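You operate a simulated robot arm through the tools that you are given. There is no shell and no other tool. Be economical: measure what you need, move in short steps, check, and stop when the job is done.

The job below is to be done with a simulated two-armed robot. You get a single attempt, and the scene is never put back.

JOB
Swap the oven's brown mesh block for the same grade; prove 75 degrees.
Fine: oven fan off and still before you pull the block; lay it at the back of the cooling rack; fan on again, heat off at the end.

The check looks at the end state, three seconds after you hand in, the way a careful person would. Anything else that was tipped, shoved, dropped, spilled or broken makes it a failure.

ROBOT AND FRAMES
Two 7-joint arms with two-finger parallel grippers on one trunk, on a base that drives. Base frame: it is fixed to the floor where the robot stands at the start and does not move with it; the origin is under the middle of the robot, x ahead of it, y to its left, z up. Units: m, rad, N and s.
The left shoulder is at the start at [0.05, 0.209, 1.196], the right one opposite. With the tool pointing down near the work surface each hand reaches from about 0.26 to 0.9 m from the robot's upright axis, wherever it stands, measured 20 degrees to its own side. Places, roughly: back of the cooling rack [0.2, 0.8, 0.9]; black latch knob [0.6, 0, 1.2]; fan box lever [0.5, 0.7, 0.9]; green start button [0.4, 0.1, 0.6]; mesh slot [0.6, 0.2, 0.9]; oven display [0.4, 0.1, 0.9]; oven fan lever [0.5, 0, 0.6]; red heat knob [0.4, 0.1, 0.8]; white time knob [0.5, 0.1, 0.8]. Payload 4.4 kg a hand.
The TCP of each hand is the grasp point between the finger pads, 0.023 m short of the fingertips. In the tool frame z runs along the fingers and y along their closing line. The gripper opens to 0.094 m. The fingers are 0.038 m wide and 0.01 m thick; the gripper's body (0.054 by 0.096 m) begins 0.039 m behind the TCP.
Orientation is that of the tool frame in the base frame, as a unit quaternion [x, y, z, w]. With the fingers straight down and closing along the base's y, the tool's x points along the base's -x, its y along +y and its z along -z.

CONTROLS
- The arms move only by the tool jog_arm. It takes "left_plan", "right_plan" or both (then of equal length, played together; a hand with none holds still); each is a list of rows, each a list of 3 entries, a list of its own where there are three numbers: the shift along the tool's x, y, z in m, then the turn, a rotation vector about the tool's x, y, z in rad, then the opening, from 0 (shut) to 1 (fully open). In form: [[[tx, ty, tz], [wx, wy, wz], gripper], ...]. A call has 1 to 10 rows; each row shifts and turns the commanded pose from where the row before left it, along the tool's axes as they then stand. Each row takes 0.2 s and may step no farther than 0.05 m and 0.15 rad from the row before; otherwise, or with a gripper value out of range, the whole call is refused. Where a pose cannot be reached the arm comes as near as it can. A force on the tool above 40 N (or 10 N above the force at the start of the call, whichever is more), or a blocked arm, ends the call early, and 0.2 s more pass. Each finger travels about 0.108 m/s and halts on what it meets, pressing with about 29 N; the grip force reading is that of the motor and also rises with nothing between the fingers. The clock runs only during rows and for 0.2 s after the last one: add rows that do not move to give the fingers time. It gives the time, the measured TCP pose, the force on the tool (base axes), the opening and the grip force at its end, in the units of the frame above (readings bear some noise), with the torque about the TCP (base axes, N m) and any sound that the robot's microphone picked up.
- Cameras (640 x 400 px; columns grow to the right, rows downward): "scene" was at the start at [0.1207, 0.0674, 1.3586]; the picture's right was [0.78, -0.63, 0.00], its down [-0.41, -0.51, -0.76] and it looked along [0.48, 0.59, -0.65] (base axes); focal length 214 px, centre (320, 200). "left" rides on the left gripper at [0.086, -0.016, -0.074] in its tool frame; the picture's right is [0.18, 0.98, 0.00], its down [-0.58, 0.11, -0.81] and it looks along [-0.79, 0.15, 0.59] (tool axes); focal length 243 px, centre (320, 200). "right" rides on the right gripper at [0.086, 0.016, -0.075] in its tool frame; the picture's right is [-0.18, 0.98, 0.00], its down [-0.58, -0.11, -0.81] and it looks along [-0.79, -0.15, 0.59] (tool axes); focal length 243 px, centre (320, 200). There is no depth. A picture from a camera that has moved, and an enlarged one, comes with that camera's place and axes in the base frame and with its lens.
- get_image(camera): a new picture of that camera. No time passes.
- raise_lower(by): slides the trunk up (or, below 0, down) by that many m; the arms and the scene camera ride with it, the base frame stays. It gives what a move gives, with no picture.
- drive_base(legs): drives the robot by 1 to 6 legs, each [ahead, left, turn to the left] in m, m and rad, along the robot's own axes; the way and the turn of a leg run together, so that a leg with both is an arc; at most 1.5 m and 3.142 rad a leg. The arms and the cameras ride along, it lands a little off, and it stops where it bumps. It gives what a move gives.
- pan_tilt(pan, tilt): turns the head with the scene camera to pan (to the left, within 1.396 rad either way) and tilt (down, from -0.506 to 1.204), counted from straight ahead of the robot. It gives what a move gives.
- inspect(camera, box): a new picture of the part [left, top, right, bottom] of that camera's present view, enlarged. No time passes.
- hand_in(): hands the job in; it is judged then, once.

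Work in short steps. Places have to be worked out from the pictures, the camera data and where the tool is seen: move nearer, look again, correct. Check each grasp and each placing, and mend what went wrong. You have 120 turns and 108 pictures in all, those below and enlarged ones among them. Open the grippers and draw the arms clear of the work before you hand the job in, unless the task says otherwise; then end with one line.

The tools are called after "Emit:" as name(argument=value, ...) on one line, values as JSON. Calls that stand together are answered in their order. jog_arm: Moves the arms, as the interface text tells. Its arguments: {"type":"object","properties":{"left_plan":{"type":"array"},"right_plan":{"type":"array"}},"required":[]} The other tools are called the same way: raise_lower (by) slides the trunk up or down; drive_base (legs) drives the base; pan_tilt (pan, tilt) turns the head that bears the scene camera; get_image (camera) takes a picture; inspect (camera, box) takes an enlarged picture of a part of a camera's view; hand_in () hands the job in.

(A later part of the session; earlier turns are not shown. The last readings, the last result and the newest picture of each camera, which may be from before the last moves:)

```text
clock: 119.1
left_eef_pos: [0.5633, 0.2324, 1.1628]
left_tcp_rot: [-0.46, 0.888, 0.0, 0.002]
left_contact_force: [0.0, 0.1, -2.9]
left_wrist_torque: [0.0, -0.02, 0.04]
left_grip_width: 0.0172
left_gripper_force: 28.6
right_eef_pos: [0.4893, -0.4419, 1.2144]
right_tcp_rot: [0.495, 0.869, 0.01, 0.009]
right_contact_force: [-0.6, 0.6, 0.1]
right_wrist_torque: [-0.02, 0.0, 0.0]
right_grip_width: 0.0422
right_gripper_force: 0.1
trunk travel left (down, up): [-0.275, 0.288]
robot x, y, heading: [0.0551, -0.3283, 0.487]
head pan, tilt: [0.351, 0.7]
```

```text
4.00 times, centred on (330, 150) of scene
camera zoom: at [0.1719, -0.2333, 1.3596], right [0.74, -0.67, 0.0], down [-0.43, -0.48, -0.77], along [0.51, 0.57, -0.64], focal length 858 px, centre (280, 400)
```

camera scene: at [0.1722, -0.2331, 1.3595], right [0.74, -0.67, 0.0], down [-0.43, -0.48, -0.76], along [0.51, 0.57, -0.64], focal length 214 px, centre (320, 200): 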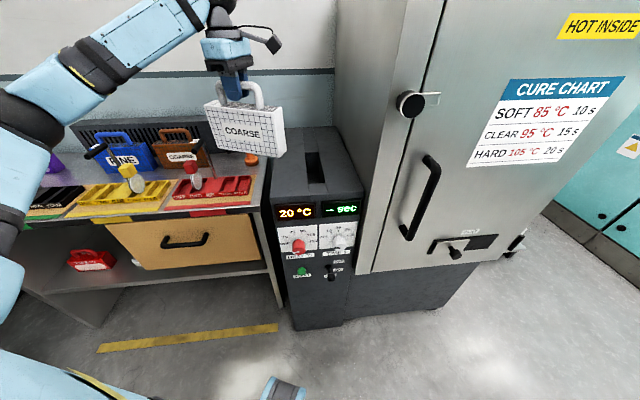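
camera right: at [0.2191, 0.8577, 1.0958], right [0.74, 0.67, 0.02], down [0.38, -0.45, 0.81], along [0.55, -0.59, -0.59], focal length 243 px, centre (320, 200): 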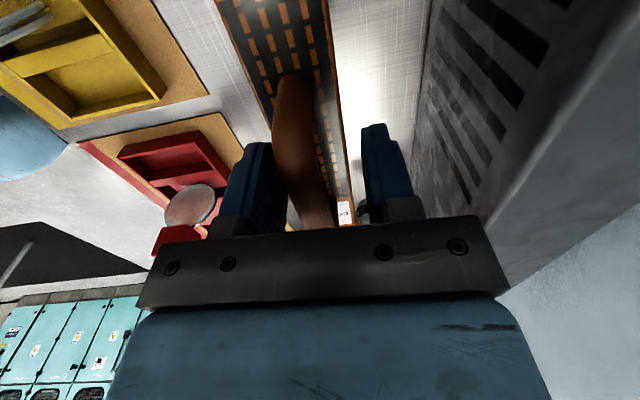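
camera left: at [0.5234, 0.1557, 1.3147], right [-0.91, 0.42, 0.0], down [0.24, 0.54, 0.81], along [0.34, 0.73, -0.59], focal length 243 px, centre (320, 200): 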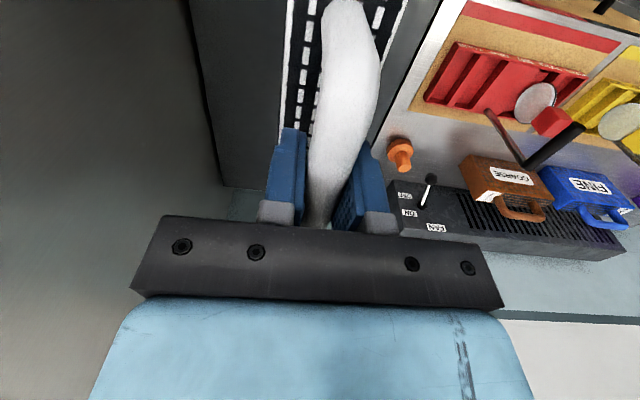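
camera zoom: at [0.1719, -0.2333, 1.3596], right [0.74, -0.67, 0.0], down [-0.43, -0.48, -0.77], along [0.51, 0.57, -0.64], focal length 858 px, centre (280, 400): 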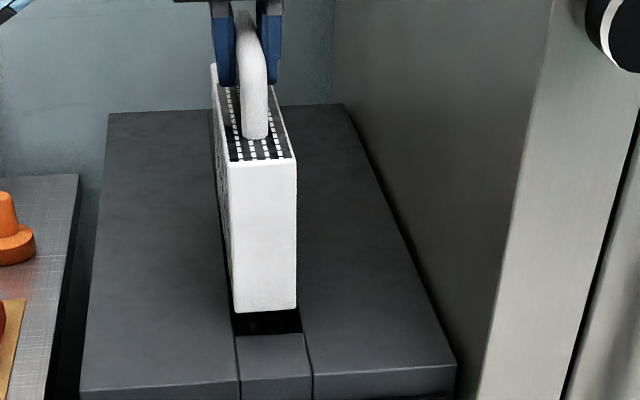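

The block's lower edge lines up with the slot mouth to within 2 mm sideways, with a few millimetres of gap at the front. I'll lower gently into it and watch the force.

Emit:
jog_arm(left_plan=[[[0, -0.0015, 0.01], [0, 0, 0], 0.03], [[0, 0, 0.01], [0, 0, 0], 0.03], [[0, 0, 0.01], [0, 0, 0], 0.03], [[0, 0, 0.005], [0, 0, 0], 0.03], [[0, 0, 0], [0, 0, 0], 0.03]])

Emit:
inspect(camera="scene", box=[280, 100, 380, 200])

```text
clock: 120.3
left_eef_pos: [0.565, 0.2314, 1.1284]
left_tcp_rot: [-0.46, 0.888, 0.001, 0.002]
left_contact_force: [6.3, 5.0, 15.5]
left_wrist_torque: [-0.34, 0.25, -0.23]
left_grip_width: 0.0177
left_gripper_force: 29.5
right_eef_pos: [0.4887, -0.4409, 1.215]
right_tcp_rot: [0.494, 0.869, 0.009, 0.008]
right_contact_force: [-0.2, -0.2, -0.7]
right_wrist_torque: [0.02, -0.01, -0.01]
right_grip_width: 0.0424
right_gripper_force: 0.0
trunk travel left (down, up): [-0.275, 0.288]
robot x, y, heading: [0.0537, -0.3252, 0.488]
head pan, tilt: [0.351, 0.7]
```

```text
4.00 times, centred on (330, 150) of scene
camera zoom: at [0.1717, -0.2339, 1.3597], right [0.74, -0.67, 0.0], down [-0.43, -0.48, -0.77], along [0.51, 0.57, -0.64], focal length 858 px, centre (280, 400)
```

zoom: 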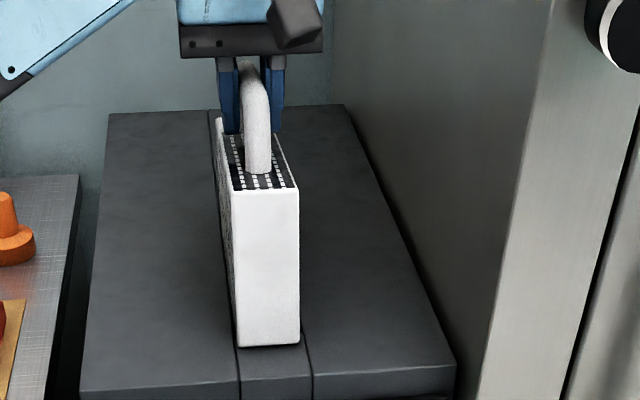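

The front bottom edge is resting on the slot's front lip, about 14 mm short. I'll lift 12 mm, move ahead 14 mm and try again.

Emit:
jog_arm(left_plan=[[[0, 0, -0.012], [0, 0, 0], 0.03], [[-0.014, 0, 0], [0, 0, 0], 0.03], [[0, 0, 0.008], [0, 0, 0], 0.03], [[0, 0, 0.008], [0, 0, 0], 0.03], [[0, 0, 0.008], [0, 0, 0], 0.03], [[0, 0, 0], [0, 0, 0], 0.03]])

Emit:
inspect(camera="scene", box=[280, 100, 380, 200])

```text
clock: 121.7
left_eef_pos: [0.5738, 0.243, 1.1161]
left_tcp_rot: [-0.46, 0.888, 0.002, 0.003]
left_contact_force: [7.2, 6.3, 13.9]
left_wrist_torque: [-0.33, 0.16, -0.24]
left_grip_width: 0.0175
left_gripper_force: 28.9
right_eef_pos: [0.4898, -0.4403, 1.2146]
right_tcp_rot: [0.495, 0.869, 0.01, 0.009]
right_contact_force: [0.1, -0.1, 1.3]
right_wrist_torque: [0.02, 0.01, 0.0]
right_grip_width: 0.0421
right_gripper_force: 0.1
trunk travel left (down, up): [-0.275, 0.288]
robot x, y, heading: [0.0531, -0.3311, 0.487]
head pan, tilt: [0.351, 0.7]
```

```text
4.00 times, centred on (330, 150) of scene
camera zoom: at [0.172, -0.2336, 1.3597], right [0.74, -0.67, 0.0], down [-0.43, -0.48, -0.77], along [0.51, 0.57, -0.64], focal length 858 px, centre (280, 400)
```

zoom: 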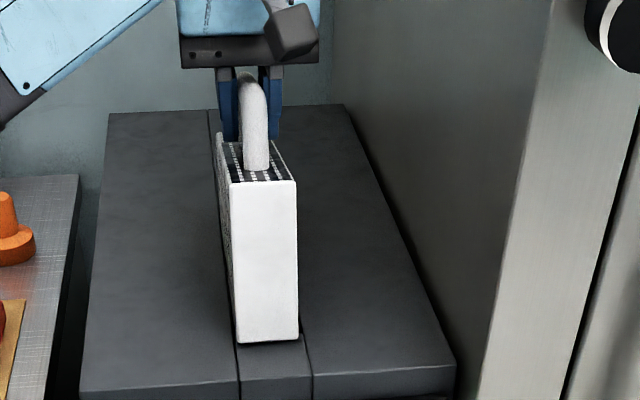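

The grasp is pivoting. The front lip holds the nose up while the rear drops, and recomputing puts the slot's front wall 1 cm further ahead. I'll lift clear and look at the tilt before correcting.

Emit:
jog_arm(left_plan=[[[0, 0, -0.02], [0, 0, 0], 0.03], [[0, 0, -0.02], [0, 0, 0], 0.03], [[0, 0, -0.01], [0, 0, 0], 0.03], [[0, 0, 0], [0, 0, 0], 0.03]])

Emit:
get_image(camera="scene")

```text
clock: 122.7
left_eef_pos: [0.5738, 0.2433, 1.1661]
left_tcp_rot: [-0.46, 0.888, 0.0, 0.001]
left_contact_force: [0.2, 0.8, -2.5]
left_wrist_torque: [0.07, -0.03, 0.05]
left_grip_width: 0.0175
left_gripper_force: 28.6
right_eef_pos: [0.4898, -0.44, 1.2142]
right_tcp_rot: [0.494, 0.869, 0.009, 0.008]
right_contact_force: [0.5, 0.2, -0.1]
right_wrist_torque: [0.0, 0.04, 0.03]
right_grip_width: 0.0423
right_gripper_force: 0.1
trunk travel left (down, up): [-0.275, 0.288]
robot x, y, heading: [0.0551, -0.3255, 0.49]
head pan, tilt: [0.351, 0.7]
```

```text
21 pictures are left
camera scene: at [0.1722, -0.233, 1.3595], right [0.74, -0.67, 0.0], down [-0.43, -0.48, -0.76], along [0.51, 0.57, -0.64], focal length 214 px, centre (320, 200)
```

scene: 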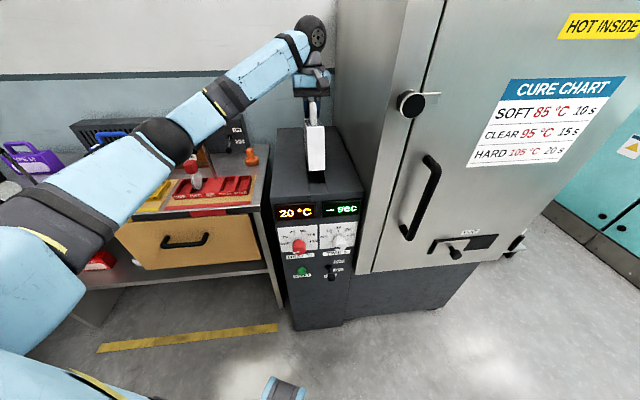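

I need a close look at the block's tilt.

Emit:
inspect(camera="scene", box=[280, 80, 370, 190])

```text
3.64 times, centred on (325, 135) of scene
camera zoom: at [0.1722, -0.233, 1.3595], right [0.74, -0.67, 0.0], down [-0.43, -0.48, -0.76], along [0.51, 0.57, -0.64], focal length 780 px, centre (302, 436)
```

zoom: 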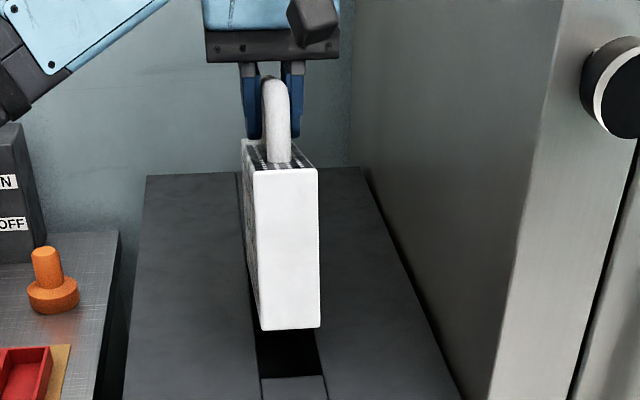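

The block is pitched nose-up about 0.18 rad and has slid 12 mm up in the fingers. I'll rotate the hand 0.17 rad about its y axis to level it, move 2 mm ahead, lower to just above the slot and look.

Emit:
jog_arm(left_plan=[[[0, 0, 0], [0, -0.085, 0], 0.03], [[0, 0, 0], [0, -0.085, 0], 0.03], [[-0.002, 0, 0], [0, 0, 0], 0.03], [[0.003, 0, 0.015], [0, 0, 0], 0.03], [[0.003, 0, 0.017], [0, 0, 0], 0.03], [[0, 0, 0], [0, 0, 0], 0.03]])

Emit:
inspect(camera="scene", box=[280, 80, 370, 190])

```text
clock: 124.1
left_eef_pos: [0.5723, 0.2415, 1.1383]
left_tcp_rot: [-0.456, 0.885, 0.039, 0.079]
left_contact_force: [-3.1, -6.0, 19.6]
left_wrist_torque: [0.59, -0.46, 0.0]
left_grip_width: 0.0174
left_gripper_force: 29.3
right_eef_pos: [0.4869, -0.4427, 1.2147]
right_tcp_rot: [0.495, 0.869, 0.012, 0.009]
right_contact_force: [0.0, 0.0, -0.3]
right_wrist_torque: [-0.02, -0.01, 0.0]
right_grip_width: 0.0425
right_gripper_force: 0.0
trunk travel left (down, up): [-0.275, 0.288]
robot x, y, heading: [0.0552, -0.3331, 0.485]
head pan, tilt: [0.351, 0.7]
```

```text
3.64 times, centred on (325, 135) of scene
camera zoom: at [0.1698, -0.236, 1.3603], right [0.74, -0.67, 0.0], down [-0.43, -0.48, -0.77], along [0.51, 0.57, -0.64], focal length 780 px, centre (302, 436)
```

zoom: 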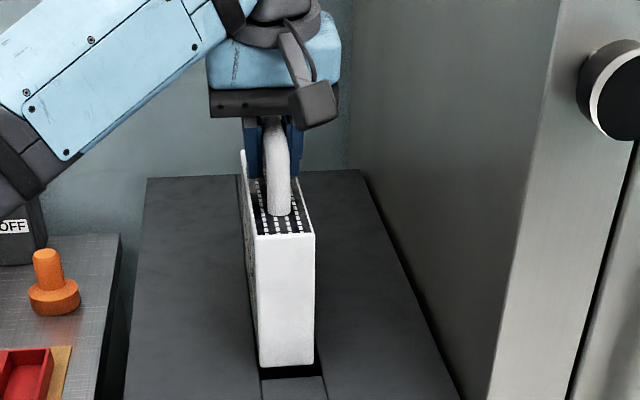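

The block is level again. The contact is at the rear bottom edge, and in the picture the block sits about 4–5 mm left of the slot's centreline. I'll lift slightly, shift right and lower gently.

Emit:
jog_arm(left_plan=[[[-0.002, 0, -0.012], [0, 0, 0], 0.03], [[0, -0.0045, 0], [0, 0, 0], 0.03], [[0.0014, 0, 0.008], [0, 0, 0], 0.03], [[0.0014, 0, 0.008], [0, 0, 0], 0.03], [[0.001, 0, 0.006], [0, 0, 0], 0.03], [[0, 0, 0], [0, 0, 0], 0.03]])

Emit:
inspect(camera="scene", box=[280, 80, 370, 190])

```text
clock: 125.5
left_eef_pos: [0.5762, 0.2407, 1.1262]
left_tcp_rot: [-0.457, 0.885, 0.04, 0.077]
left_contact_force: [-1.8, -2.9, 12.9]
left_wrist_torque: [0.72, -0.48, -0.03]
left_grip_width: 0.0172
left_gripper_force: 28.6
right_eef_pos: [0.4875, -0.4405, 1.2141]
right_tcp_rot: [0.494, 0.869, 0.011, 0.008]
right_contact_force: [-0.9, 0.3, -0.2]
right_wrist_torque: [0.0, 0.02, 0.0]
right_grip_width: 0.0424
right_gripper_force: 0.0
trunk travel left (down, up): [-0.275, 0.288]
robot x, y, heading: [0.0532, -0.3278, 0.489]
head pan, tilt: [0.351, 0.7]
```

```text
3.64 times, centred on (325, 135) of scene
camera zoom: at [0.1707, -0.235, 1.3598], right [0.74, -0.67, 0.0], down [-0.43, -0.48, -0.77], along [0.51, 0.57, -0.64], focal length 780 px, centre (302, 436)
```

zoom: 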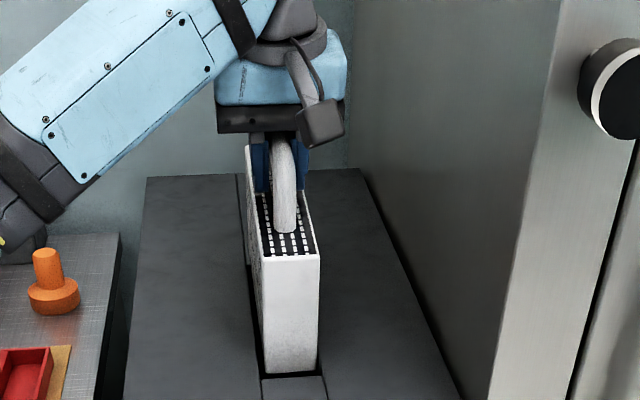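

The nose is now in the slot and the rear edge sits on the rear lip, with about 5 mm of gap at the front. I'll ease up, move back 5 mm and lower while levelling.

Emit:
jog_arm(left_plan=[[[0, 0, -0.005], [0, 0, 0], 0.03], [[0.005, 0, 0], [0, 0.03, 0], 0.03], [[0.001, 0, 0.005], [0, 0.03, 0], 0.03], [[0.001, 0, 0.006], [0, 0, 0], 0.03], [[0.001, 0, 0.006], [0, 0, 0], 0.03], [[0, 0, 0], [0, 0, 0], 0.03]])

Emit:
inspect(camera="scene", box=[280, 80, 370, 190])

```text
clock: 126.9
left_eef_pos: [0.5703, 0.2342, 1.1153]
left_tcp_rot: [-0.458, 0.887, 0.026, 0.052]
left_contact_force: [-7.6, -10.2, 20.0]
left_wrist_torque: [0.37, -0.28, -0.02]
left_grip_width: 0.0174
left_gripper_force: 28.9
right_eef_pos: [0.4852, -0.4425, 1.2148]
right_tcp_rot: [0.494, 0.869, 0.011, 0.009]
right_contact_force: [0.5, -0.3, 0.4]
right_wrist_torque: [-0.01, 0.01, -0.01]
right_grip_width: 0.0423
right_gripper_force: 0.0
trunk travel left (down, up): [-0.275, 0.288]
robot x, y, heading: [0.0573, -0.331, 0.484]
head pan, tilt: [0.351, 0.7]
```

```text
3.64 times, centred on (325, 135) of scene
camera zoom: at [0.1691, -0.2367, 1.3602], right [0.74, -0.67, 0.0], down [-0.43, -0.48, -0.77], along [0.52, 0.57, -0.64], focal length 780 px, centre (302, 436)
```

zoom: 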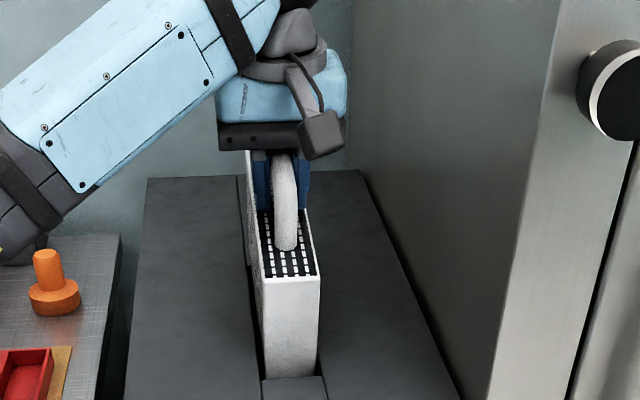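

The nose is about 25 mm in and the rear still rides on the lip, so the block is pitched nose-down about 0.13 rad. I'll unload a little, then level it while moving the bar ahead so it rotates about its bottom, and then lower.

Emit:
jog_arm(left_plan=[[[0, 0, -0.004], [0, 0, 0], 0.03], [[-0.0035, 0, -0.001], [0, 0.035, 0], 0.03], [[-0.0035, 0, 0], [0, 0.035, 0], 0.03], [[-0.0035, 0, 0], [0, 0.035, 0], 0.03], [[0, 0, 0.003], [0, 0.02, 0], 0.03], [[0, 0, 0.005], [0, 0, 0], 0.03], [[0, 0, 0], [0, 0, 0], 0.03]])

Emit:
inspect(camera="scene", box=[280, 80, 370, 190])

```text
clock: 128.3
left_eef_pos: [0.5783, 0.2434, 1.1184]
left_tcp_rot: [-0.458, 0.889, -0.004, 0.001]
left_contact_force: [-3.7, -5.9, 24.7]
left_wrist_torque: [1.5, -0.45, 0.06]
left_grip_width: 0.0174
left_gripper_force: 29.5
right_eef_pos: [0.4866, -0.4412, 1.2152]
right_tcp_rot: [0.495, 0.869, 0.011, 0.009]
right_contact_force: [0.5, 1.0, -0.6]
right_wrist_torque: [-0.05, 0.03, 0.01]
right_grip_width: 0.0424
right_gripper_force: 0.1
trunk travel left (down, up): [-0.275, 0.288]
robot x, y, heading: [0.0545, -0.3319, 0.486]
head pan, tilt: [0.351, 0.7]
stopped in row 6 (left hand): the force on the tool passed its limit at 42 N (the readings are from after the stop); the commanded pose is now the measured one
```

```text
3.64 times, centred on (325, 135) of scene
camera zoom: at [0.1702, -0.2352, 1.3598], right [0.74, -0.67, 0.0], down [-0.43, -0.48, -0.77], along [0.51, 0.57, -0.64], focal length 780 px, centre (302, 436)
```

zoom: 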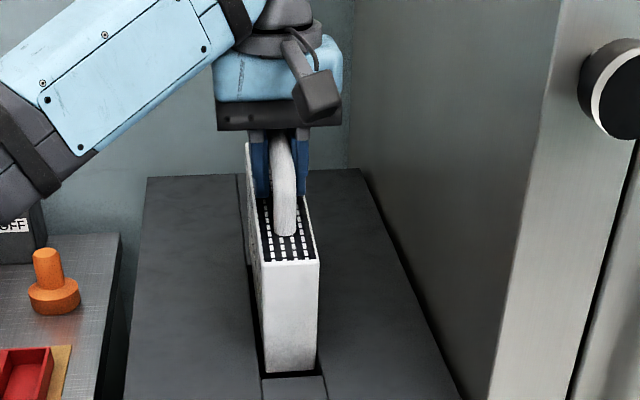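

The torque places the contact at the rear-left bottom corner, so the block needs a small clockwise yaw. I'll lift slightly, yaw by 0.025 and lower again.

Emit:
jog_arm(left_plan=[[[0, 0, -0.008], [0, 0, 0], 0.03], [[0.001, -0.001, 0], [0, 0, 0.025], 0.03], [[0, 0, 0.006], [0, 0, 0], 0.03], [[0, 0, 0.006], [0, 0, 0], 0.03], [[0, 0, 0.006], [0, 0, 0], 0.03], [[0, 0, 0], [0, 0, 0], 0.03]])

```text
clock: 129.4
left_eef_pos: [0.577, 0.2399, 1.1161]
left_tcp_rot: [-0.446, 0.895, -0.005, 0.003]
left_contact_force: [-9.6, -7.8, 24.1]
left_wrist_torque: [0.98, 0.1, 0.27]
left_grip_width: 0.0173
left_gripper_force: 29.1
right_eef_pos: [0.4866, -0.4433, 1.2142]
right_tcp_rot: [0.495, 0.869, 0.011, 0.009]
right_contact_force: [0.2, 0.7, 0.7]
right_wrist_torque: [0.01, 0.0, 0.0]
right_grip_width: 0.0419
right_gripper_force: 0.1
trunk travel left (down, up): [-0.275, 0.288]
robot x, y, heading: [0.0585, -0.3316, 0.485]
head pan, tilt: [0.351, 0.7]
stopped in row 5 (left hand): the force on the tool passed its limit at 42 N (the readings are from after the stop); the commanded pose is now the measured one
```

By measuring the block's top edge in the last picture I find it still pitched nose-down about 0.12 rad, which pushes its rear bottom over the rear lip. I'll lift 3 cm clear, rotate by +0.13 to level it, and verify.

Emit:
jog_arm(left_plan=[[[0, 0, -0.015], [0, 0, 0], 0.03], [[0, 0, -0.02], [0, 0, 0], 0.03], [[0, 0, 0], [0, 0.065, -0.005], 0.03], [[0, 0, 0], [0, 0.065, -0.005], 0.03], [[0, 0, 0], [0, 0, 0], 0.03]])

Emit:
inspect(camera="scene", box=[280, 80, 370, 190])

```text
clock: 130.7
left_eef_pos: [0.5803, 0.2428, 1.1446]
left_tcp_rot: [-0.451, 0.89, -0.034, -0.059]
left_contact_force: [-0.5, -0.3, -1.6]
left_wrist_torque: [-0.01, 0.03, 0.0]
left_grip_width: 0.0174
left_gripper_force: 29.0
right_eef_pos: [0.4897, -0.4388, 1.2134]
right_tcp_rot: [0.495, 0.869, 0.009, 0.009]
right_contact_force: [0.6, -0.2, -1.0]
right_wrist_torque: [0.0, 0.01, 0.0]
right_grip_width: 0.0423
right_gripper_force: 0.1
trunk travel left (down, up): [-0.275, 0.288]
robot x, y, heading: [0.0539, -0.3319, 0.482]
head pan, tilt: [0.351, 0.7]
```

```text
3.64 times, centred on (325, 135) of scene
camera zoom: at [0.1721, -0.233, 1.3594], right [0.74, -0.67, 0.0], down [-0.43, -0.48, -0.76], along [0.51, 0.57, -0.64], focal length 780 px, centre (302, 436)
```

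zoom: 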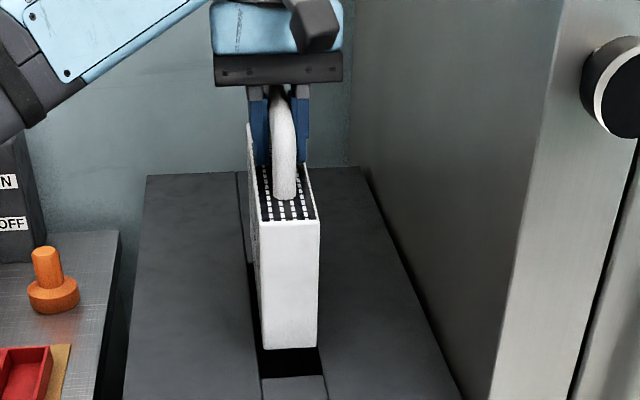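

The block is now level to within 0.02 rad and centred over the slot, with about 6 mm margin at each end and good lateral alignment. I'll lower straight down with tilt compensation.

Emit:
jog_arm(left_plan=[[[-0.0018, 0, 0.012], [0, 0.015, 0], 0.03], [[-0.0015, 0, 0.01], [0, 0, 0], 0.03], [[-0.0015, 0, 0.01], [0, 0, 0], 0.03], [[-0.0015, 0, 0.01], [0, 0, 0], 0.03], [[0, 0, 0], [0, 0, 0], 0.03]])

```text
clock: 131.5
left_eef_pos: [0.5779, 0.2412, 1.1229]
left_tcp_rot: [-0.45, 0.89, -0.04, -0.059]
left_contact_force: [-6.0, -5.5, 26.8]
left_wrist_torque: [1.59, -0.12, 0.26]
left_grip_width: 0.0176
left_gripper_force: 29.4
right_eef_pos: [0.4866, -0.4419, 1.2147]
right_tcp_rot: [0.495, 0.869, 0.011, 0.01]
right_contact_force: [1.0, 0.5, 0.0]
right_wrist_torque: [0.01, -0.01, -0.01]
right_grip_width: 0.0423
right_gripper_force: 0.2
trunk travel left (down, up): [-0.275, 0.288]
robot x, y, heading: [0.0585, -0.326, 0.484]
head pan, tilt: [0.351, 0.7]
stopped in row 4 (left hand): the force on the tool passed its limit at 45 N (the readings are from after the stop); the commanded pose is now the measured one
```

The contact is again at the rear edge. By the picture there's still about 6 mm of gap at the front and 2 mm at the sides, so the block is slightly too far ahead. I'll lift a bit, move back 4.5 mm and right 2 mm, then lower.

Emit:
jog_arm(left_plan=[[[0.001, 0, -0.008], [0, 0, 0], 0.03], [[0.0045, -0.002, 0], [0, 0.02, 0.008], 0.03], [[-0.001, 0, 0.007], [0, 0, 0], 0.03], [[-0.001, 0, 0.007], [0, 0, 0], 0.03], [[-0.001, 0, 0.007], [0, 0, 0], 0.03], [[0, 0, 0], [0, 0, 0], 0.03]])

```text
clock: 132.6
left_eef_pos: [0.575, 0.2362, 1.1197]
left_tcp_rot: [-0.444, 0.892, -0.044, -0.067]
left_contact_force: [-10.2, -3.7, 25.2]
left_wrist_torque: [1.23, -0.41, 0.4]
left_grip_width: 0.0173
left_gripper_force: 28.9
right_eef_pos: [0.4856, -0.4402, 1.2142]
right_tcp_rot: [0.494, 0.869, 0.011, 0.009]
right_contact_force: [-0.3, -0.1, -0.6]
right_wrist_torque: [-0.01, 0.03, 0.01]
right_grip_width: 0.0424
right_gripper_force: 0.0
trunk travel left (down, up): [-0.275, 0.288]
robot x, y, heading: [0.0546, -0.3272, 0.489]
head pan, tilt: [0.351, 0.7]
stopped in row 5 (left hand): the force on the tool passed its limit at 44 N (the readings are from after the stop); the commanded pose is now the measured one
```

It's still the rear edge, now on the right side. I need to see exactly how the block sits.

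Emit:
inspect(camera="scene", box=[290, 90, 350, 190])

Emit:
get_image(camera="left")

```text
4.00 times, centred on (320, 140) of scene
camera zoom: at [0.1687, -0.2354, 1.3601], right [0.74, -0.67, 0.0], down [-0.43, -0.48, -0.77], along [0.51, 0.57, -0.64], focal length 858 px, centre (320, 440)
```

zoom: 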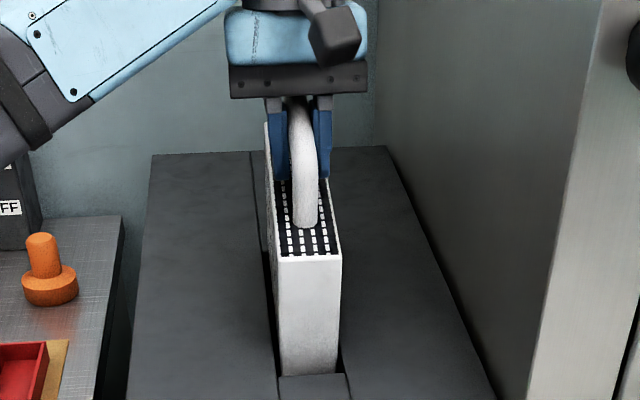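

```text
13 pictures are left
camera left: at [0.5437, 0.1681, 1.2088], right [-0.9, 0.45, 0.01], down [0.32, 0.63, 0.7], along [0.31, 0.63, -0.71], focal length 243 px, centre (320, 200)
```

left: 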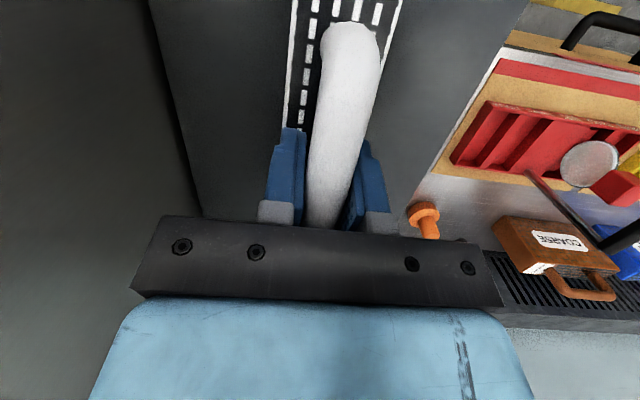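

The block is again nose-down about 0.12 rad, because the hard contact rotated it in the grip. With the block about 0.195 m and the slot about 0.205 m long, it has to be level and centred to a few millimetres. I'll lift clear, level by 0.12, set the position, and verify before lowering.

Emit:
jog_arm(left_plan=[[[0.002, 0, -0.015], [0, 0, 0], 0.03], [[0.002, 0, -0.015], [0, 0, 0], 0.03], [[0, 0, 0], [0, 0.06, 0], 0.03], [[0, 0, 0], [0, 0.06, 0], 0.03], [[-0.002, 0.001, 0], [0, 0, 0], 0.03], [[0, 0, 0], [0, 0, 0], 0.03]])

Emit:
inspect(camera="scene", box=[290, 90, 350, 190])

```text
clock: 134.0
left_eef_pos: [0.5789, 0.2409, 1.143]
left_tcp_rot: [-0.441, 0.886, -0.071, -0.123]
left_contact_force: [-0.5, 0.1, -1.9]
left_wrist_torque: [-0.01, 0.02, 0.01]
left_grip_width: 0.0175
left_gripper_force: 29.3
right_eef_pos: [0.4881, -0.4407, 1.214]
right_tcp_rot: [0.494, 0.869, 0.009, 0.008]
right_contact_force: [-0.6, 0.3, -0.7]
right_wrist_torque: [-0.01, 0.02, 0.01]
right_grip_width: 0.0426
right_gripper_force: 0.1
trunk travel left (down, up): [-0.275, 0.288]
robot x, y, heading: [0.0565, -0.329, 0.484]
head pan, tilt: [0.351, 0.7]
```

```text
4.00 times, centred on (320, 140) of scene
camera zoom: at [0.1715, -0.2333, 1.3595], right [0.74, -0.67, 0.0], down [-0.43, -0.48, -0.76], along [0.51, 0.57, -0.64], focal length 858 px, centre (320, 440)
```

zoom: 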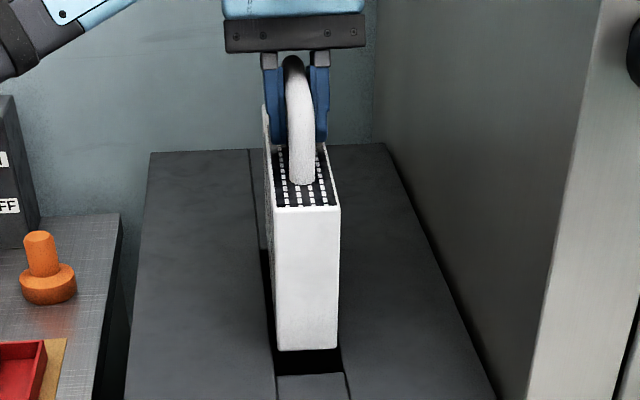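

Measured now, the block is level and laterally centred, but it's yawed about 0.03 rad clockwise relative to the slot, and the brown block's seated yaw says the same. That explains the alternating rear corners. I'll correct the yaw and lower vertically in small steps.

Emit:
jog_arm(left_plan=[[[0.001, 0, 0], [0.009, 0, -0.031], 0.03], [[-0.0034, 0, 0.0115], [0, 0, 0], 0.03], [[-0.0014, 0, 0.0048], [0, 0, 0], 0.03], [[-0.0011, 0, 0.0038], [0, 0, 0], 0.03], [[-0.0008, 0, 0.0029], [0, 0, 0], 0.03], [[0, 0, 0], [0, 0, 0], 0.03]])

```text
clock: 135.4
left_eef_pos: [0.5741, 0.2346, 1.1262]
left_tcp_rot: [-0.455, 0.88, -0.073, -0.118]
left_contact_force: [-13.2, -4.6, 36.0]
left_wrist_torque: [1.56, -0.59, 0.05]
left_grip_width: 0.0178
left_gripper_force: 29.2
right_eef_pos: [0.4826, -0.4432, 1.2159]
right_tcp_rot: [0.495, 0.869, 0.013, 0.008]
right_contact_force: [-0.3, 0.2, 0.0]
right_wrist_torque: [0.02, 0.0, 0.01]
right_grip_width: 0.0423
right_gripper_force: 0.1
trunk travel left (down, up): [-0.275, 0.288]
robot x, y, heading: [0.0563, -0.3285, 0.489]
head pan, tilt: [0.351, 0.7]
```

It's still rear contact, with the forces pushing back and slightly left. I'll lift 5 mm, move back 5 mm and left 1.5 mm, and probe down lightly.

Emit:
jog_arm(left_plan=[[[0.0015, 0, -0.0055], [0, 0, 0], 0.03], [[0.005, 0.0015, 0], [0, 0.01, 0], 0.03], [[-0.0012, 0, 0.004], [0, 0, 0], 0.03], [[-0.001, 0, 0.0035], [0, 0, 0], 0.03], [[0, 0, 0], [0, 0, 0], 0.03]])

```text
clock: 136.6
left_eef_pos: [0.5703, 0.2335, 1.1235]
left_tcp_rot: [-0.455, 0.879, -0.075, -0.125]
left_contact_force: [-8.6, -5.0, 25.7]
left_wrist_torque: [1.46, -0.36, 0.11]
left_grip_width: 0.0174
left_gripper_force: 29.1
right_eef_pos: [0.4861, -0.4441, 1.2144]
right_tcp_rot: [0.495, 0.869, 0.012, 0.008]
right_contact_force: [-0.4, -0.3, -0.8]
right_wrist_torque: [0.02, -0.03, -0.03]
right_grip_width: 0.0424
right_gripper_force: 0.0
trunk travel left (down, up): [-0.275, 0.288]
robot x, y, heading: [0.0578, -0.333, 0.488]
head pan, tilt: [0.351, 0.7]
```

Now the contact is across the full rear edge, so it is the rear lip. I'll keep stepping back another 6 mm and probe again.

Emit:
jog_arm(left_plan=[[[0.0015, 0, -0.0055], [0, 0, 0], 0.03], [[0.006, 0, 0], [0, 0.015, 0], 0.03], [[-0.0012, 0, 0.004], [0, 0, 0], 0.03], [[-0.001, 0, 0.0035], [0, 0, 0], 0.03], [[0, 0, 0], [0, 0, 0], 0.03]])

Emit:
inspect(camera="scene", box=[290, 90, 350, 190])

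```text
clock: 137.8
left_eef_pos: [0.5693, 0.2292, 1.1222]
left_tcp_rot: [-0.454, 0.878, -0.078, -0.131]
left_contact_force: [-3.0, -0.6, 25.3]
left_wrist_torque: [1.87, -1.37, 0.01]
left_grip_width: 0.0174
left_gripper_force: 28.9
right_eef_pos: [0.4864, -0.443, 1.2138]
right_tcp_rot: [0.494, 0.869, 0.012, 0.008]
right_contact_force: [0.3, -0.4, -0.2]
right_wrist_torque: [-0.03, -0.02, -0.01]
right_grip_width: 0.0422
right_gripper_force: 0.0
trunk travel left (down, up): [-0.275, 0.288]
robot x, y, heading: [0.0582, -0.331, 0.485]
head pan, tilt: [0.351, 0.7]
```

```text
4.00 times, centred on (320, 140) of scene
camera zoom: at [0.1684, -0.2366, 1.3603], right [0.74, -0.67, 0.0], down [-0.43, -0.48, -0.77], along [0.51, 0.57, -0.64], focal length 858 px, centre (320, 440)
```

zoom: 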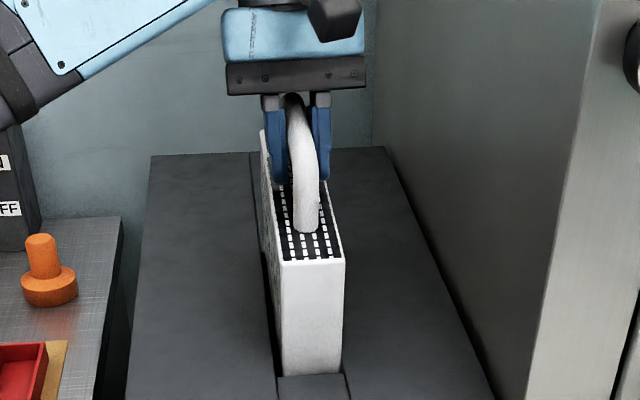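

The backward push has almost vanished, so the rear edge is right at the lip. Rotating nose-up about the hand moves the bottom back and drops the rear at once, so I'll do that in small steps with light downward pressure.

Emit:
jog_arm(left_plan=[[[0.001, 0, -0.003], [0, 0, 0], 0.03], [[0, 0, 0], [0, 0.03, 0], 0.03], [[0, 0, 0.001], [0, 0.03, 0], 0.03], [[-0.001, 0, 0.003], [0, 0.02, 0], 0.03], [[0, 0, 0], [0, 0, 0], 0.03]])

```text
clock: 139.0
left_eef_pos: [0.5669, 0.2264, 1.1242]
left_tcp_rot: [-0.45, 0.873, -0.095, -0.164]
left_contact_force: [-6.1, -6.2, 38.1]
left_wrist_torque: [2.39, -1.74, 0.03]
left_grip_width: 0.0177
left_gripper_force: 29.4
right_eef_pos: [0.4846, -0.4453, 1.2162]
right_tcp_rot: [0.494, 0.869, 0.013, 0.009]
right_contact_force: [0.7, -0.9, -0.2]
right_wrist_torque: [-0.02, -0.01, 0.0]
right_grip_width: 0.0424
right_gripper_force: 0.0
trunk travel left (down, up): [-0.275, 0.288]
robot x, y, heading: [0.0545, -0.3285, 0.488]
head pan, tilt: [0.351, 0.7]
```

Pressing keeps tilting the block in the grip. The oven top's flat strip left of the slot is a good levelling surface: I'll set white down there, let it settle flat, and re-grip with a vertical hand. Then block and slot can be compared in one plane.

Emit:
jog_arm(left_plan=[[[0.013, 0, -0.038], [0, 0, 0], 0.03], [[0.005, 0, -0.015], [0, 0, 0], 0.03], [[0, 0.045, 0], [0, 0, 0], 0.03], [[0, 0.043, 0], [0, 0, 0], 0.03], [[-0.0065, 0, 0.019], [0, 0, 0], 0.03], [[-0.0033, 0, 0.0095], [0, 0, 0], 0.03], [[0, 0, 0], [0, 0, 0], 0.03]])

Emit:
inspect(camera="scene", box=[250, 80, 370, 210])

```text
clock: 140.6
left_eef_pos: [0.4981, 0.2817, 1.1418]
left_tcp_rot: [-0.453, 0.87, -0.098, -0.168]
left_contact_force: [4.3, 6.3, 17.9]
left_wrist_torque: [-0.57, 0.39, 0.01]
left_grip_width: 0.0183
left_gripper_force: 29.2
right_eef_pos: [0.4894, -0.4417, 1.2136]
right_tcp_rot: [0.495, 0.869, 0.009, 0.008]
right_contact_force: [0.1, -0.3, -0.9]
right_wrist_torque: [0.01, 0.02, 0.02]
right_grip_width: 0.0423
right_gripper_force: 0.0
trunk travel left (down, up): [-0.275, 0.288]
robot x, y, heading: [0.0533, -0.3274, 0.485]
head pan, tilt: [0.351, 0.7]
```

```text
3.08 times, centred on (310, 145) of scene
camera zoom: at [0.1711, -0.2342, 1.3598], right [0.74, -0.67, 0.0], down [-0.43, -0.48, -0.77], along [0.51, 0.57, -0.64], focal length 660 px, centre (351, 369)
```

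zoom: 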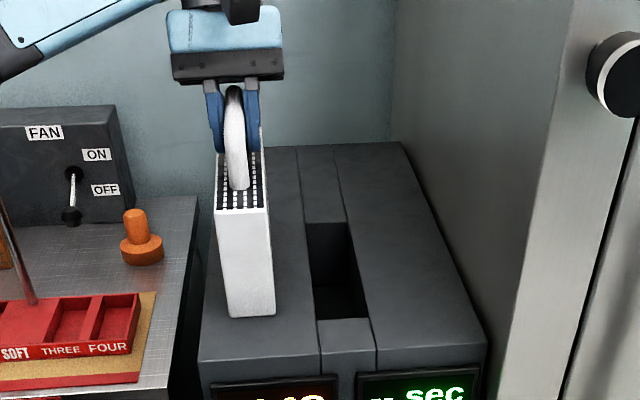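

This is a clear view. The slot runs from n' 0.433 to 0.633, and the block's nose is touching the oven top. I'll push down gently so the block pivots flat.

Emit:
jog_arm(left_plan=[[[-0.001, 0, 0.003], [0, 0.02, 0], 0.03], [[-0.001, 0, 0.003], [0, 0.02, 0], 0.03], [[-0.001, 0, 0.003], [0, 0.02, 0], 0.03], [[-0.001, 0, 0.003], [0, 0, 0], 0.03], [[0, 0, 0], [0, 0, 0], 0.03]])

```text
clock: 141.7
left_eef_pos: [0.4995, 0.2819, 1.1349]
left_tcp_rot: [-0.448, 0.866, -0.112, -0.19]
left_contact_force: [-1.0, -2.1, 11.4]
left_wrist_torque: [0.11, 0.09, -0.1]
left_grip_width: 0.0179
left_gripper_force: 28.9
right_eef_pos: [0.4875, -0.4411, 1.2144]
right_tcp_rot: [0.495, 0.869, 0.01, 0.008]
right_contact_force: [-0.3, -0.4, -0.3]
right_wrist_torque: [0.0, 0.02, 0.0]
right_grip_width: 0.0425
right_gripper_force: 0.1
trunk travel left (down, up): [-0.275, 0.288]
robot x, y, heading: [0.0535, -0.33, 0.485]
head pan, tilt: [0.351, 0.7]
stopped in row 5 (left hand): the force on the tool passed its limit at 41 N (the readings are from after the stop); the commanded pose is now the measured one
```

The block is flat now, with almost no torque. I'll open, bring the hand back to vertical in place, move 1 cm ahead towards the handle's middle, and take a look.

Emit:
jog_arm(left_plan=[[[0.0, 0, -0.0015], [0, 0, 0], 0.2], [[0, 0, 0], [0, 0, 0], 0.5], [[0, 0, 0], [0, 0, 0], 0.5], [[0, 0, 0], [0, -0.148, 0], 0.5], [[0, 0, 0], [0, -0.148, 0], 0.5], [[0, 0, 0], [0, -0.146, 0], 0.5], [[-0.01, 0, 0], [0, 0, 0], 0.5], [[0, 0, 0], [0, 0, 0], 0.5]])

Emit:
inspect(camera="scene", box=[250, 80, 370, 210])

```text
clock: 143.5
left_eef_pos: [0.5052, 0.2905, 1.133]
left_tcp_rot: [-0.462, 0.887, -0.012, 0.002]
left_contact_force: [0.2, 0.4, 0.4]
left_wrist_torque: [-0.03, 0.03, 0.02]
left_grip_width: 0.0471
left_gripper_force: 0.1
right_eef_pos: [0.4884, -0.4401, 1.2139]
right_tcp_rot: [0.495, 0.869, 0.009, 0.008]
right_contact_force: [0.5, -0.1, 0.6]
right_wrist_torque: [-0.03, -0.01, 0.02]
right_grip_width: 0.0422
right_gripper_force: 0.0
trunk travel left (down, up): [-0.275, 0.288]
robot x, y, heading: [0.0563, -0.3272, 0.486]
head pan, tilt: [0.351, 0.7]
```

```text
3.08 times, centred on (310, 145) of scene
camera zoom: at [0.1711, -0.2335, 1.3596], right [0.74, -0.67, 0.0], down [-0.43, -0.48, -0.77], along [0.51, 0.57, -0.64], focal length 660 px, centre (351, 369)
```

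zoom: 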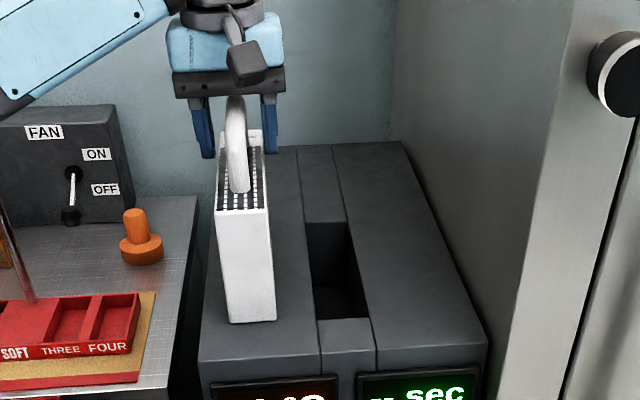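

White stands flat and level. In one plane, block and slot differ by a right shift of about 0.090 m, a back shift of about 0.001 m, and 0.015 rad clockwise. I'll grip, lift 2 cm, make that shift and check.

Emit:
jog_arm(left_plan=[[[-0.004, 0, 0], [0, 0, 0], 0.5], [[0, 0, 0], [0, 0, 0], 0.2], [[0, 0, 0], [0, 0, 0], 0.03], [[0, 0, 0], [0, 0, 0], 0.03], [[0, 0, -0.012], [0, 0, 0], 0.03], [[0, 0, -0.01], [0, 0, 0], 0.03], [[0.0005, -0.045, 0], [0, 0, 0], 0.03], [[0.0005, -0.045, 0], [0, 0, 0.015], 0.03], [[0, 0, 0], [0, 0, 0], 0.03]])

Emit:
inspect(camera="scene", box=[250, 80, 370, 210])

```text
clock: 145.5
left_eef_pos: [0.5807, 0.2444, 1.1599]
left_tcp_rot: [-0.455, 0.89, -0.011, 0.002]
left_contact_force: [-0.1, 0.7, -2.7]
left_wrist_torque: [0.01, -0.03, -0.03]
left_grip_width: 0.0171
left_gripper_force: 29.0
right_eef_pos: [0.4887, -0.4399, 1.2138]
right_tcp_rot: [0.494, 0.869, 0.008, 0.009]
right_contact_force: [-0.5, 1.0, 0.4]
right_wrist_torque: [0.0, 0.03, 0.0]
right_grip_width: 0.0425
right_gripper_force: 0.1
trunk travel left (down, up): [-0.275, 0.288]
robot x, y, heading: [0.0556, -0.3283, 0.485]
head pan, tilt: [0.351, 0.7]
```

```text
3.08 times, centred on (310, 145) of scene
camera zoom: at [0.1708, -0.2323, 1.3595], right [0.74, -0.67, 0.0], down [-0.43, -0.48, -0.76], along [0.51, 0.57, -0.64], focal length 660 px, centre (351, 369)
```

zoom: 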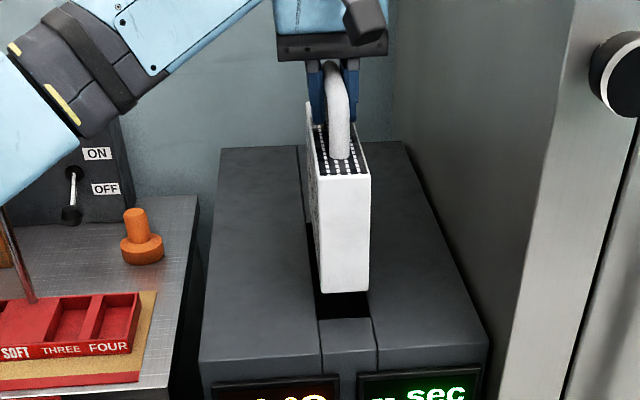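

Everything lines up: front gap about 6 mm, rear about 4 mm, lateral within 1 mm. I'll lower slowly.

Emit:
jog_arm(left_plan=[[[0, 0, 0.012], [0, 0, 0], 0.03], [[0, 0, 0.008], [0, 0, 0], 0.03], [[0, 0, 0.006], [0, 0, 0], 0.03], [[0, 0, 0.005], [0, 0, 0], 0.03], [[0, 0, 0.005], [0, 0, 0], 0.03], [[0, 0, 0], [0, 0, 0], 0.03]])

```text
clock: 146.9
left_eef_pos: [0.5813, 0.2429, 1.1216]
left_tcp_rot: [-0.455, 0.891, -0.011, 0.002]
left_contact_force: [0.3, 0.0, -2.9]
left_wrist_torque: [0.03, 0.0, 0.01]
left_grip_width: 0.0171
left_gripper_force: 28.4
right_eef_pos: [0.4888, -0.4394, 1.2141]
right_tcp_rot: [0.494, 0.869, 0.01, 0.008]
right_contact_force: [0.2, 0.1, -0.2]
right_wrist_torque: [-0.04, 0.0, 0.01]
right_grip_width: 0.0425
right_gripper_force: 0.0
trunk travel left (down, up): [-0.275, 0.288]
robot x, y, heading: [0.0566, -0.3295, 0.488]
head pan, tilt: [0.351, 0.7]
```

No contact, so it's in. I'll keep lowering towards the seat, expected around TCP z 1.055.

Emit:
jog_arm(left_plan=[[[0, 0, 0.012], [0, 0, 0], 0.03], [[0, 0, 0.012], [0, 0, 0], 0.03], [[0, 0, 0.012], [0, 0, 0], 0.03], [[0, 0, 0.012], [0, 0, 0], 0.03], [[0, 0, 0.008], [0, 0, 0], 0.03], [[0, 0, 0.005], [0, 0, 0], 0.03], [[0, 0, 0.004], [0, 0, 0], 0.03], [[0, 0, 0], [0, 0, 0], 0.03]])

```text
clock: 148.7
left_eef_pos: [0.5808, 0.2406, 1.0564]
left_tcp_rot: [-0.455, 0.89, -0.011, 0.002]
left_contact_force: [-0.7, 0.9, -2.5]
left_wrist_torque: [0.06, 0.04, 0.06]
left_grip_width: 0.0172
left_gripper_force: 28.8
right_eef_pos: [0.4891, -0.4401, 1.2131]
right_tcp_rot: [0.494, 0.869, 0.009, 0.008]
right_contact_force: [0.1, 0.4, 0.1]
right_wrist_torque: [0.0, -0.01, -0.02]
right_grip_width: 0.0423
right_gripper_force: 0.1
trunk travel left (down, up): [-0.275, 0.288]
robot x, y, heading: [0.0569, -0.3292, 0.487]
head pan, tilt: [0.351, 0.7]
```

Still free at 1.056. I'll continue in 3 mm steps until it bottoms out.

Emit:
jog_arm(left_plan=[[[0, 0, 0.003], [0, 0, 0], 0.03], [[0, 0, 0.003], [0, 0, 0], 0.03], [[0, 0, 0.003], [0, 0, 0], 0.03], [[0, 0, 0.003], [0, 0, 0], 0.03], [[0, 0, 0], [0, 0, 0], 0.03]])

```text
clock: 149.9
left_eef_pos: [0.5819, 0.24, 1.0435]
left_tcp_rot: [-0.455, 0.89, -0.01, 0.002]
left_contact_force: [0.3, -0.3, -0.9]
left_wrist_torque: [0.02, -0.01, 0.04]
left_grip_width: 0.017
left_gripper_force: 28.9
right_eef_pos: [0.4897, -0.4394, 1.2142]
right_tcp_rot: [0.495, 0.869, 0.009, 0.009]
right_contact_force: [0.5, 0.9, 0.3]
right_wrist_torque: [-0.01, 0.01, 0.01]
right_grip_width: 0.0425
right_gripper_force: 0.0
trunk travel left (down, up): [-0.275, 0.288]
robot x, y, heading: [0.0525, -0.3284, 0.488]
head pan, tilt: [0.351, 0.7]
```

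Emit:
jog_arm(left_plan=[[[0, 0, 0.003], [0, 0, 0], 0.03], [[0, 0, 0.003], [0, 0, 0], 0.03], [[0, 0, 0], [0, 0, 0], 0.03]])

```text
clock: 150.7
left_eef_pos: [0.5795, 0.2397, 1.0415]
left_tcp_rot: [-0.456, 0.89, -0.011, 0.004]
left_contact_force: [2.6, 8.1, 25.2]
left_wrist_torque: [-0.1, 0.01, 0.01]
left_grip_width: 0.018
left_gripper_force: 29.0
right_eef_pos: [0.4853, -0.4419, 1.2139]
right_tcp_rot: [0.494, 0.869, 0.011, 0.009]
right_contact_force: [-0.1, 0.0, 0.9]
right_wrist_torque: [-0.01, 0.02, -0.01]
right_grip_width: 0.0422
right_gripper_force: 0.0
trunk travel left (down, up): [-0.275, 0.288]
robot x, y, heading: [0.0518, -0.3309, 0.485]
head pan, tilt: [0.351, 0.7]
```

Seated: 25 N up and no torque. I'll release, rise straight up, and check.

Emit:
jog_arm(left_plan=[[[0, 0, -0.004], [0, 0, 0], 0.03], [[0, 0, 0], [0, 0, 0], 0.25], [[0, 0, 0], [0, 0, 0], 0.5], [[0, 0, 0], [0, 0, 0], 0.5], [[0, 0, -0.02], [0, 0, 0], 0.5], [[0, 0, -0.04], [0, 0, 0], 0.5], [[0, 0, -0.045], [0, 0, 0], 0.5], [[0, 0, -0.045], [0, 0, 0], 0.5], [[0.045, 0, 0], [0, 0, 0], 0.5], [[0.045, 0, 0], [0, 0, 0], 0.5]])

Emit:
jog_arm(left_plan=[[[0.03, 0.035, 0], [0, 0, 0], 0.5], [[0.03, 0.035, 0], [0, 0, 0], 0.5], [[0.03, 0.035, 0], [0, 0, 0], 0.5], [[0.0, 0.045, 0], [0, 0, 0], 0.5], [[0.0, 0.045, 0], [0, 0, 0], 0.5], [[0.0, 0.045, 0], [0, 0, 0], 0.5]])

Emit:
get_image(camera="scene")

```text
clock: 152.9
left_eef_pos: [0.5267, 0.1714, 1.1954]
left_tcp_rot: [-0.455, 0.891, -0.01, 0.003]
left_contact_force: [0.0, 0.2, 0.8]
left_wrist_torque: [-0.01, -0.03, -0.01]
left_grip_width: 0.047
left_gripper_force: 0.1
right_eef_pos: [0.4883, -0.4404, 1.2139]
right_tcp_rot: [0.495, 0.869, 0.01, 0.009]
right_contact_force: [1.5, -0.6, 0.3]
right_wrist_torque: [0.04, 0.04, 0.01]
right_grip_width: 0.0423
right_gripper_force: 0.1
trunk travel left (down, up): [-0.275, 0.288]
robot x, y, heading: [0.0568, -0.3304, 0.487]
head pan, tilt: [0.351, 0.7]
```

```text
clock: 154.3
left_eef_pos: [0.2787, 0.2391, 1.188]
left_tcp_rot: [-0.455, 0.89, -0.011, 0.003]
left_contact_force: [0.2, 0.5, 0.1]
left_wrist_torque: [0.01, -0.04, -0.02]
left_grip_width: 0.047
left_gripper_force: 0.0
right_eef_pos: [0.4873, -0.4387, 1.2147]
right_tcp_rot: [0.495, 0.869, 0.009, 0.009]
right_contact_force: [-0.8, 1.0, 1.0]
right_wrist_torque: [-0.03, -0.05, -0.03]
right_grip_width: 0.0425
right_gripper_force: 0.0
trunk travel left (down, up): [-0.275, 0.288]
robot x, y, heading: [0.0532, -0.3289, 0.479]
head pan, tilt: [0.351, 0.7]
```

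```text
7 pictures are left
camera scene: at [0.1695, -0.2328, 1.3597], right [0.74, -0.67, 0.0], down [-0.43, -0.48, -0.77], along [0.51, 0.57, -0.64], focal length 214 px, centre (320, 200)
```

scene: 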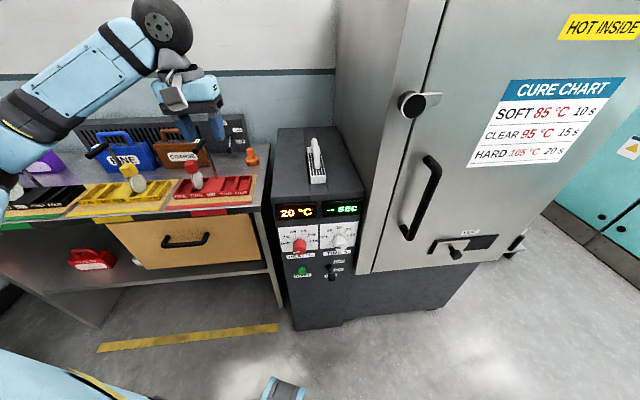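

White is seated flush in the slot like brown was, and nothing else has moved. Next I'll return to the panel stance I used before and bring the right hand's yaw back to neutral.

Emit:
drive_base(legs=[[-0.435, 0.097, 0], [0, 0, 0.4]])

Emit:
jog_arm(right_plan=[[[0, 0, 0], [0, 0, -0.15], 0.7], [[0, 0, 0], [0, 0, -0.15], 0.7], [[0, 0, 0], [0, 0, -0.15], 0.7], [[0, 0, 0], [0, 0, -0.15], 0.7], [[0, 0, 0], [0, 0, -0.15], 0.7], [[0, 0, 0], [0, 0, -0.15], 0.7], [[0, 0, 0], [0, 0, -0.15], 0.7], [[0, 0, 0], [0, 0, -0.15], 0.7], [[0, 0, 0], [0, 0, -0.15], 0.7], [[0, 0, 0], [0, 0, -0.15], 0.7]])

```text
clock: 158.2
left_eef_pos: [-0.3931, 0.1648, 1.188]
left_tcp_rot: [-0.627, 0.779, -0.01, 0.004]
left_contact_force: [0.0, 0.4, 0.1]
left_wrist_torque: [-0.03, 0.0, -0.01]
left_grip_width: 0.0471
left_gripper_force: 0.0
right_eef_pos: [0.0678, -0.3739, 1.2143]
right_tcp_rot: [0.307, 0.952, 0.011, 0.007]
right_contact_force: [-0.6, 0.4, 0.3]
right_wrist_torque: [0.01, 0.04, 0.01]
right_grip_width: 0.0423
right_gripper_force: 0.0
trunk travel left (down, up): [-0.275, 0.288]
robot x, y, heading: [-0.3735, -0.45, 0.898]
head pan, tilt: [0.351, 0.7]
```

```text
clock: 160.4
left_eef_pos: [-0.3938, 0.1641, 1.1877]
left_tcp_rot: [-0.627, 0.779, -0.01, 0.005]
left_contact_force: [-0.4, 0.3, 1.0]
left_wrist_torque: [0.0, -0.02, 0.0]
left_grip_width: 0.0474
left_gripper_force: 0.1
right_eef_pos: [0.0687, -0.3745, 1.2138]
right_tcp_rot: [-0.424, 0.906, 0.003, 0.013]
right_contact_force: [-0.3, -0.2, 0.2]
right_wrist_torque: [-0.04, 0.0, -0.01]
right_grip_width: 0.0656
right_gripper_force: 0.1
trunk travel left (down, up): [-0.275, 0.288]
robot x, y, heading: [-0.3795, -0.4468, 0.894]
head pan, tilt: [0.351, 0.7]
```

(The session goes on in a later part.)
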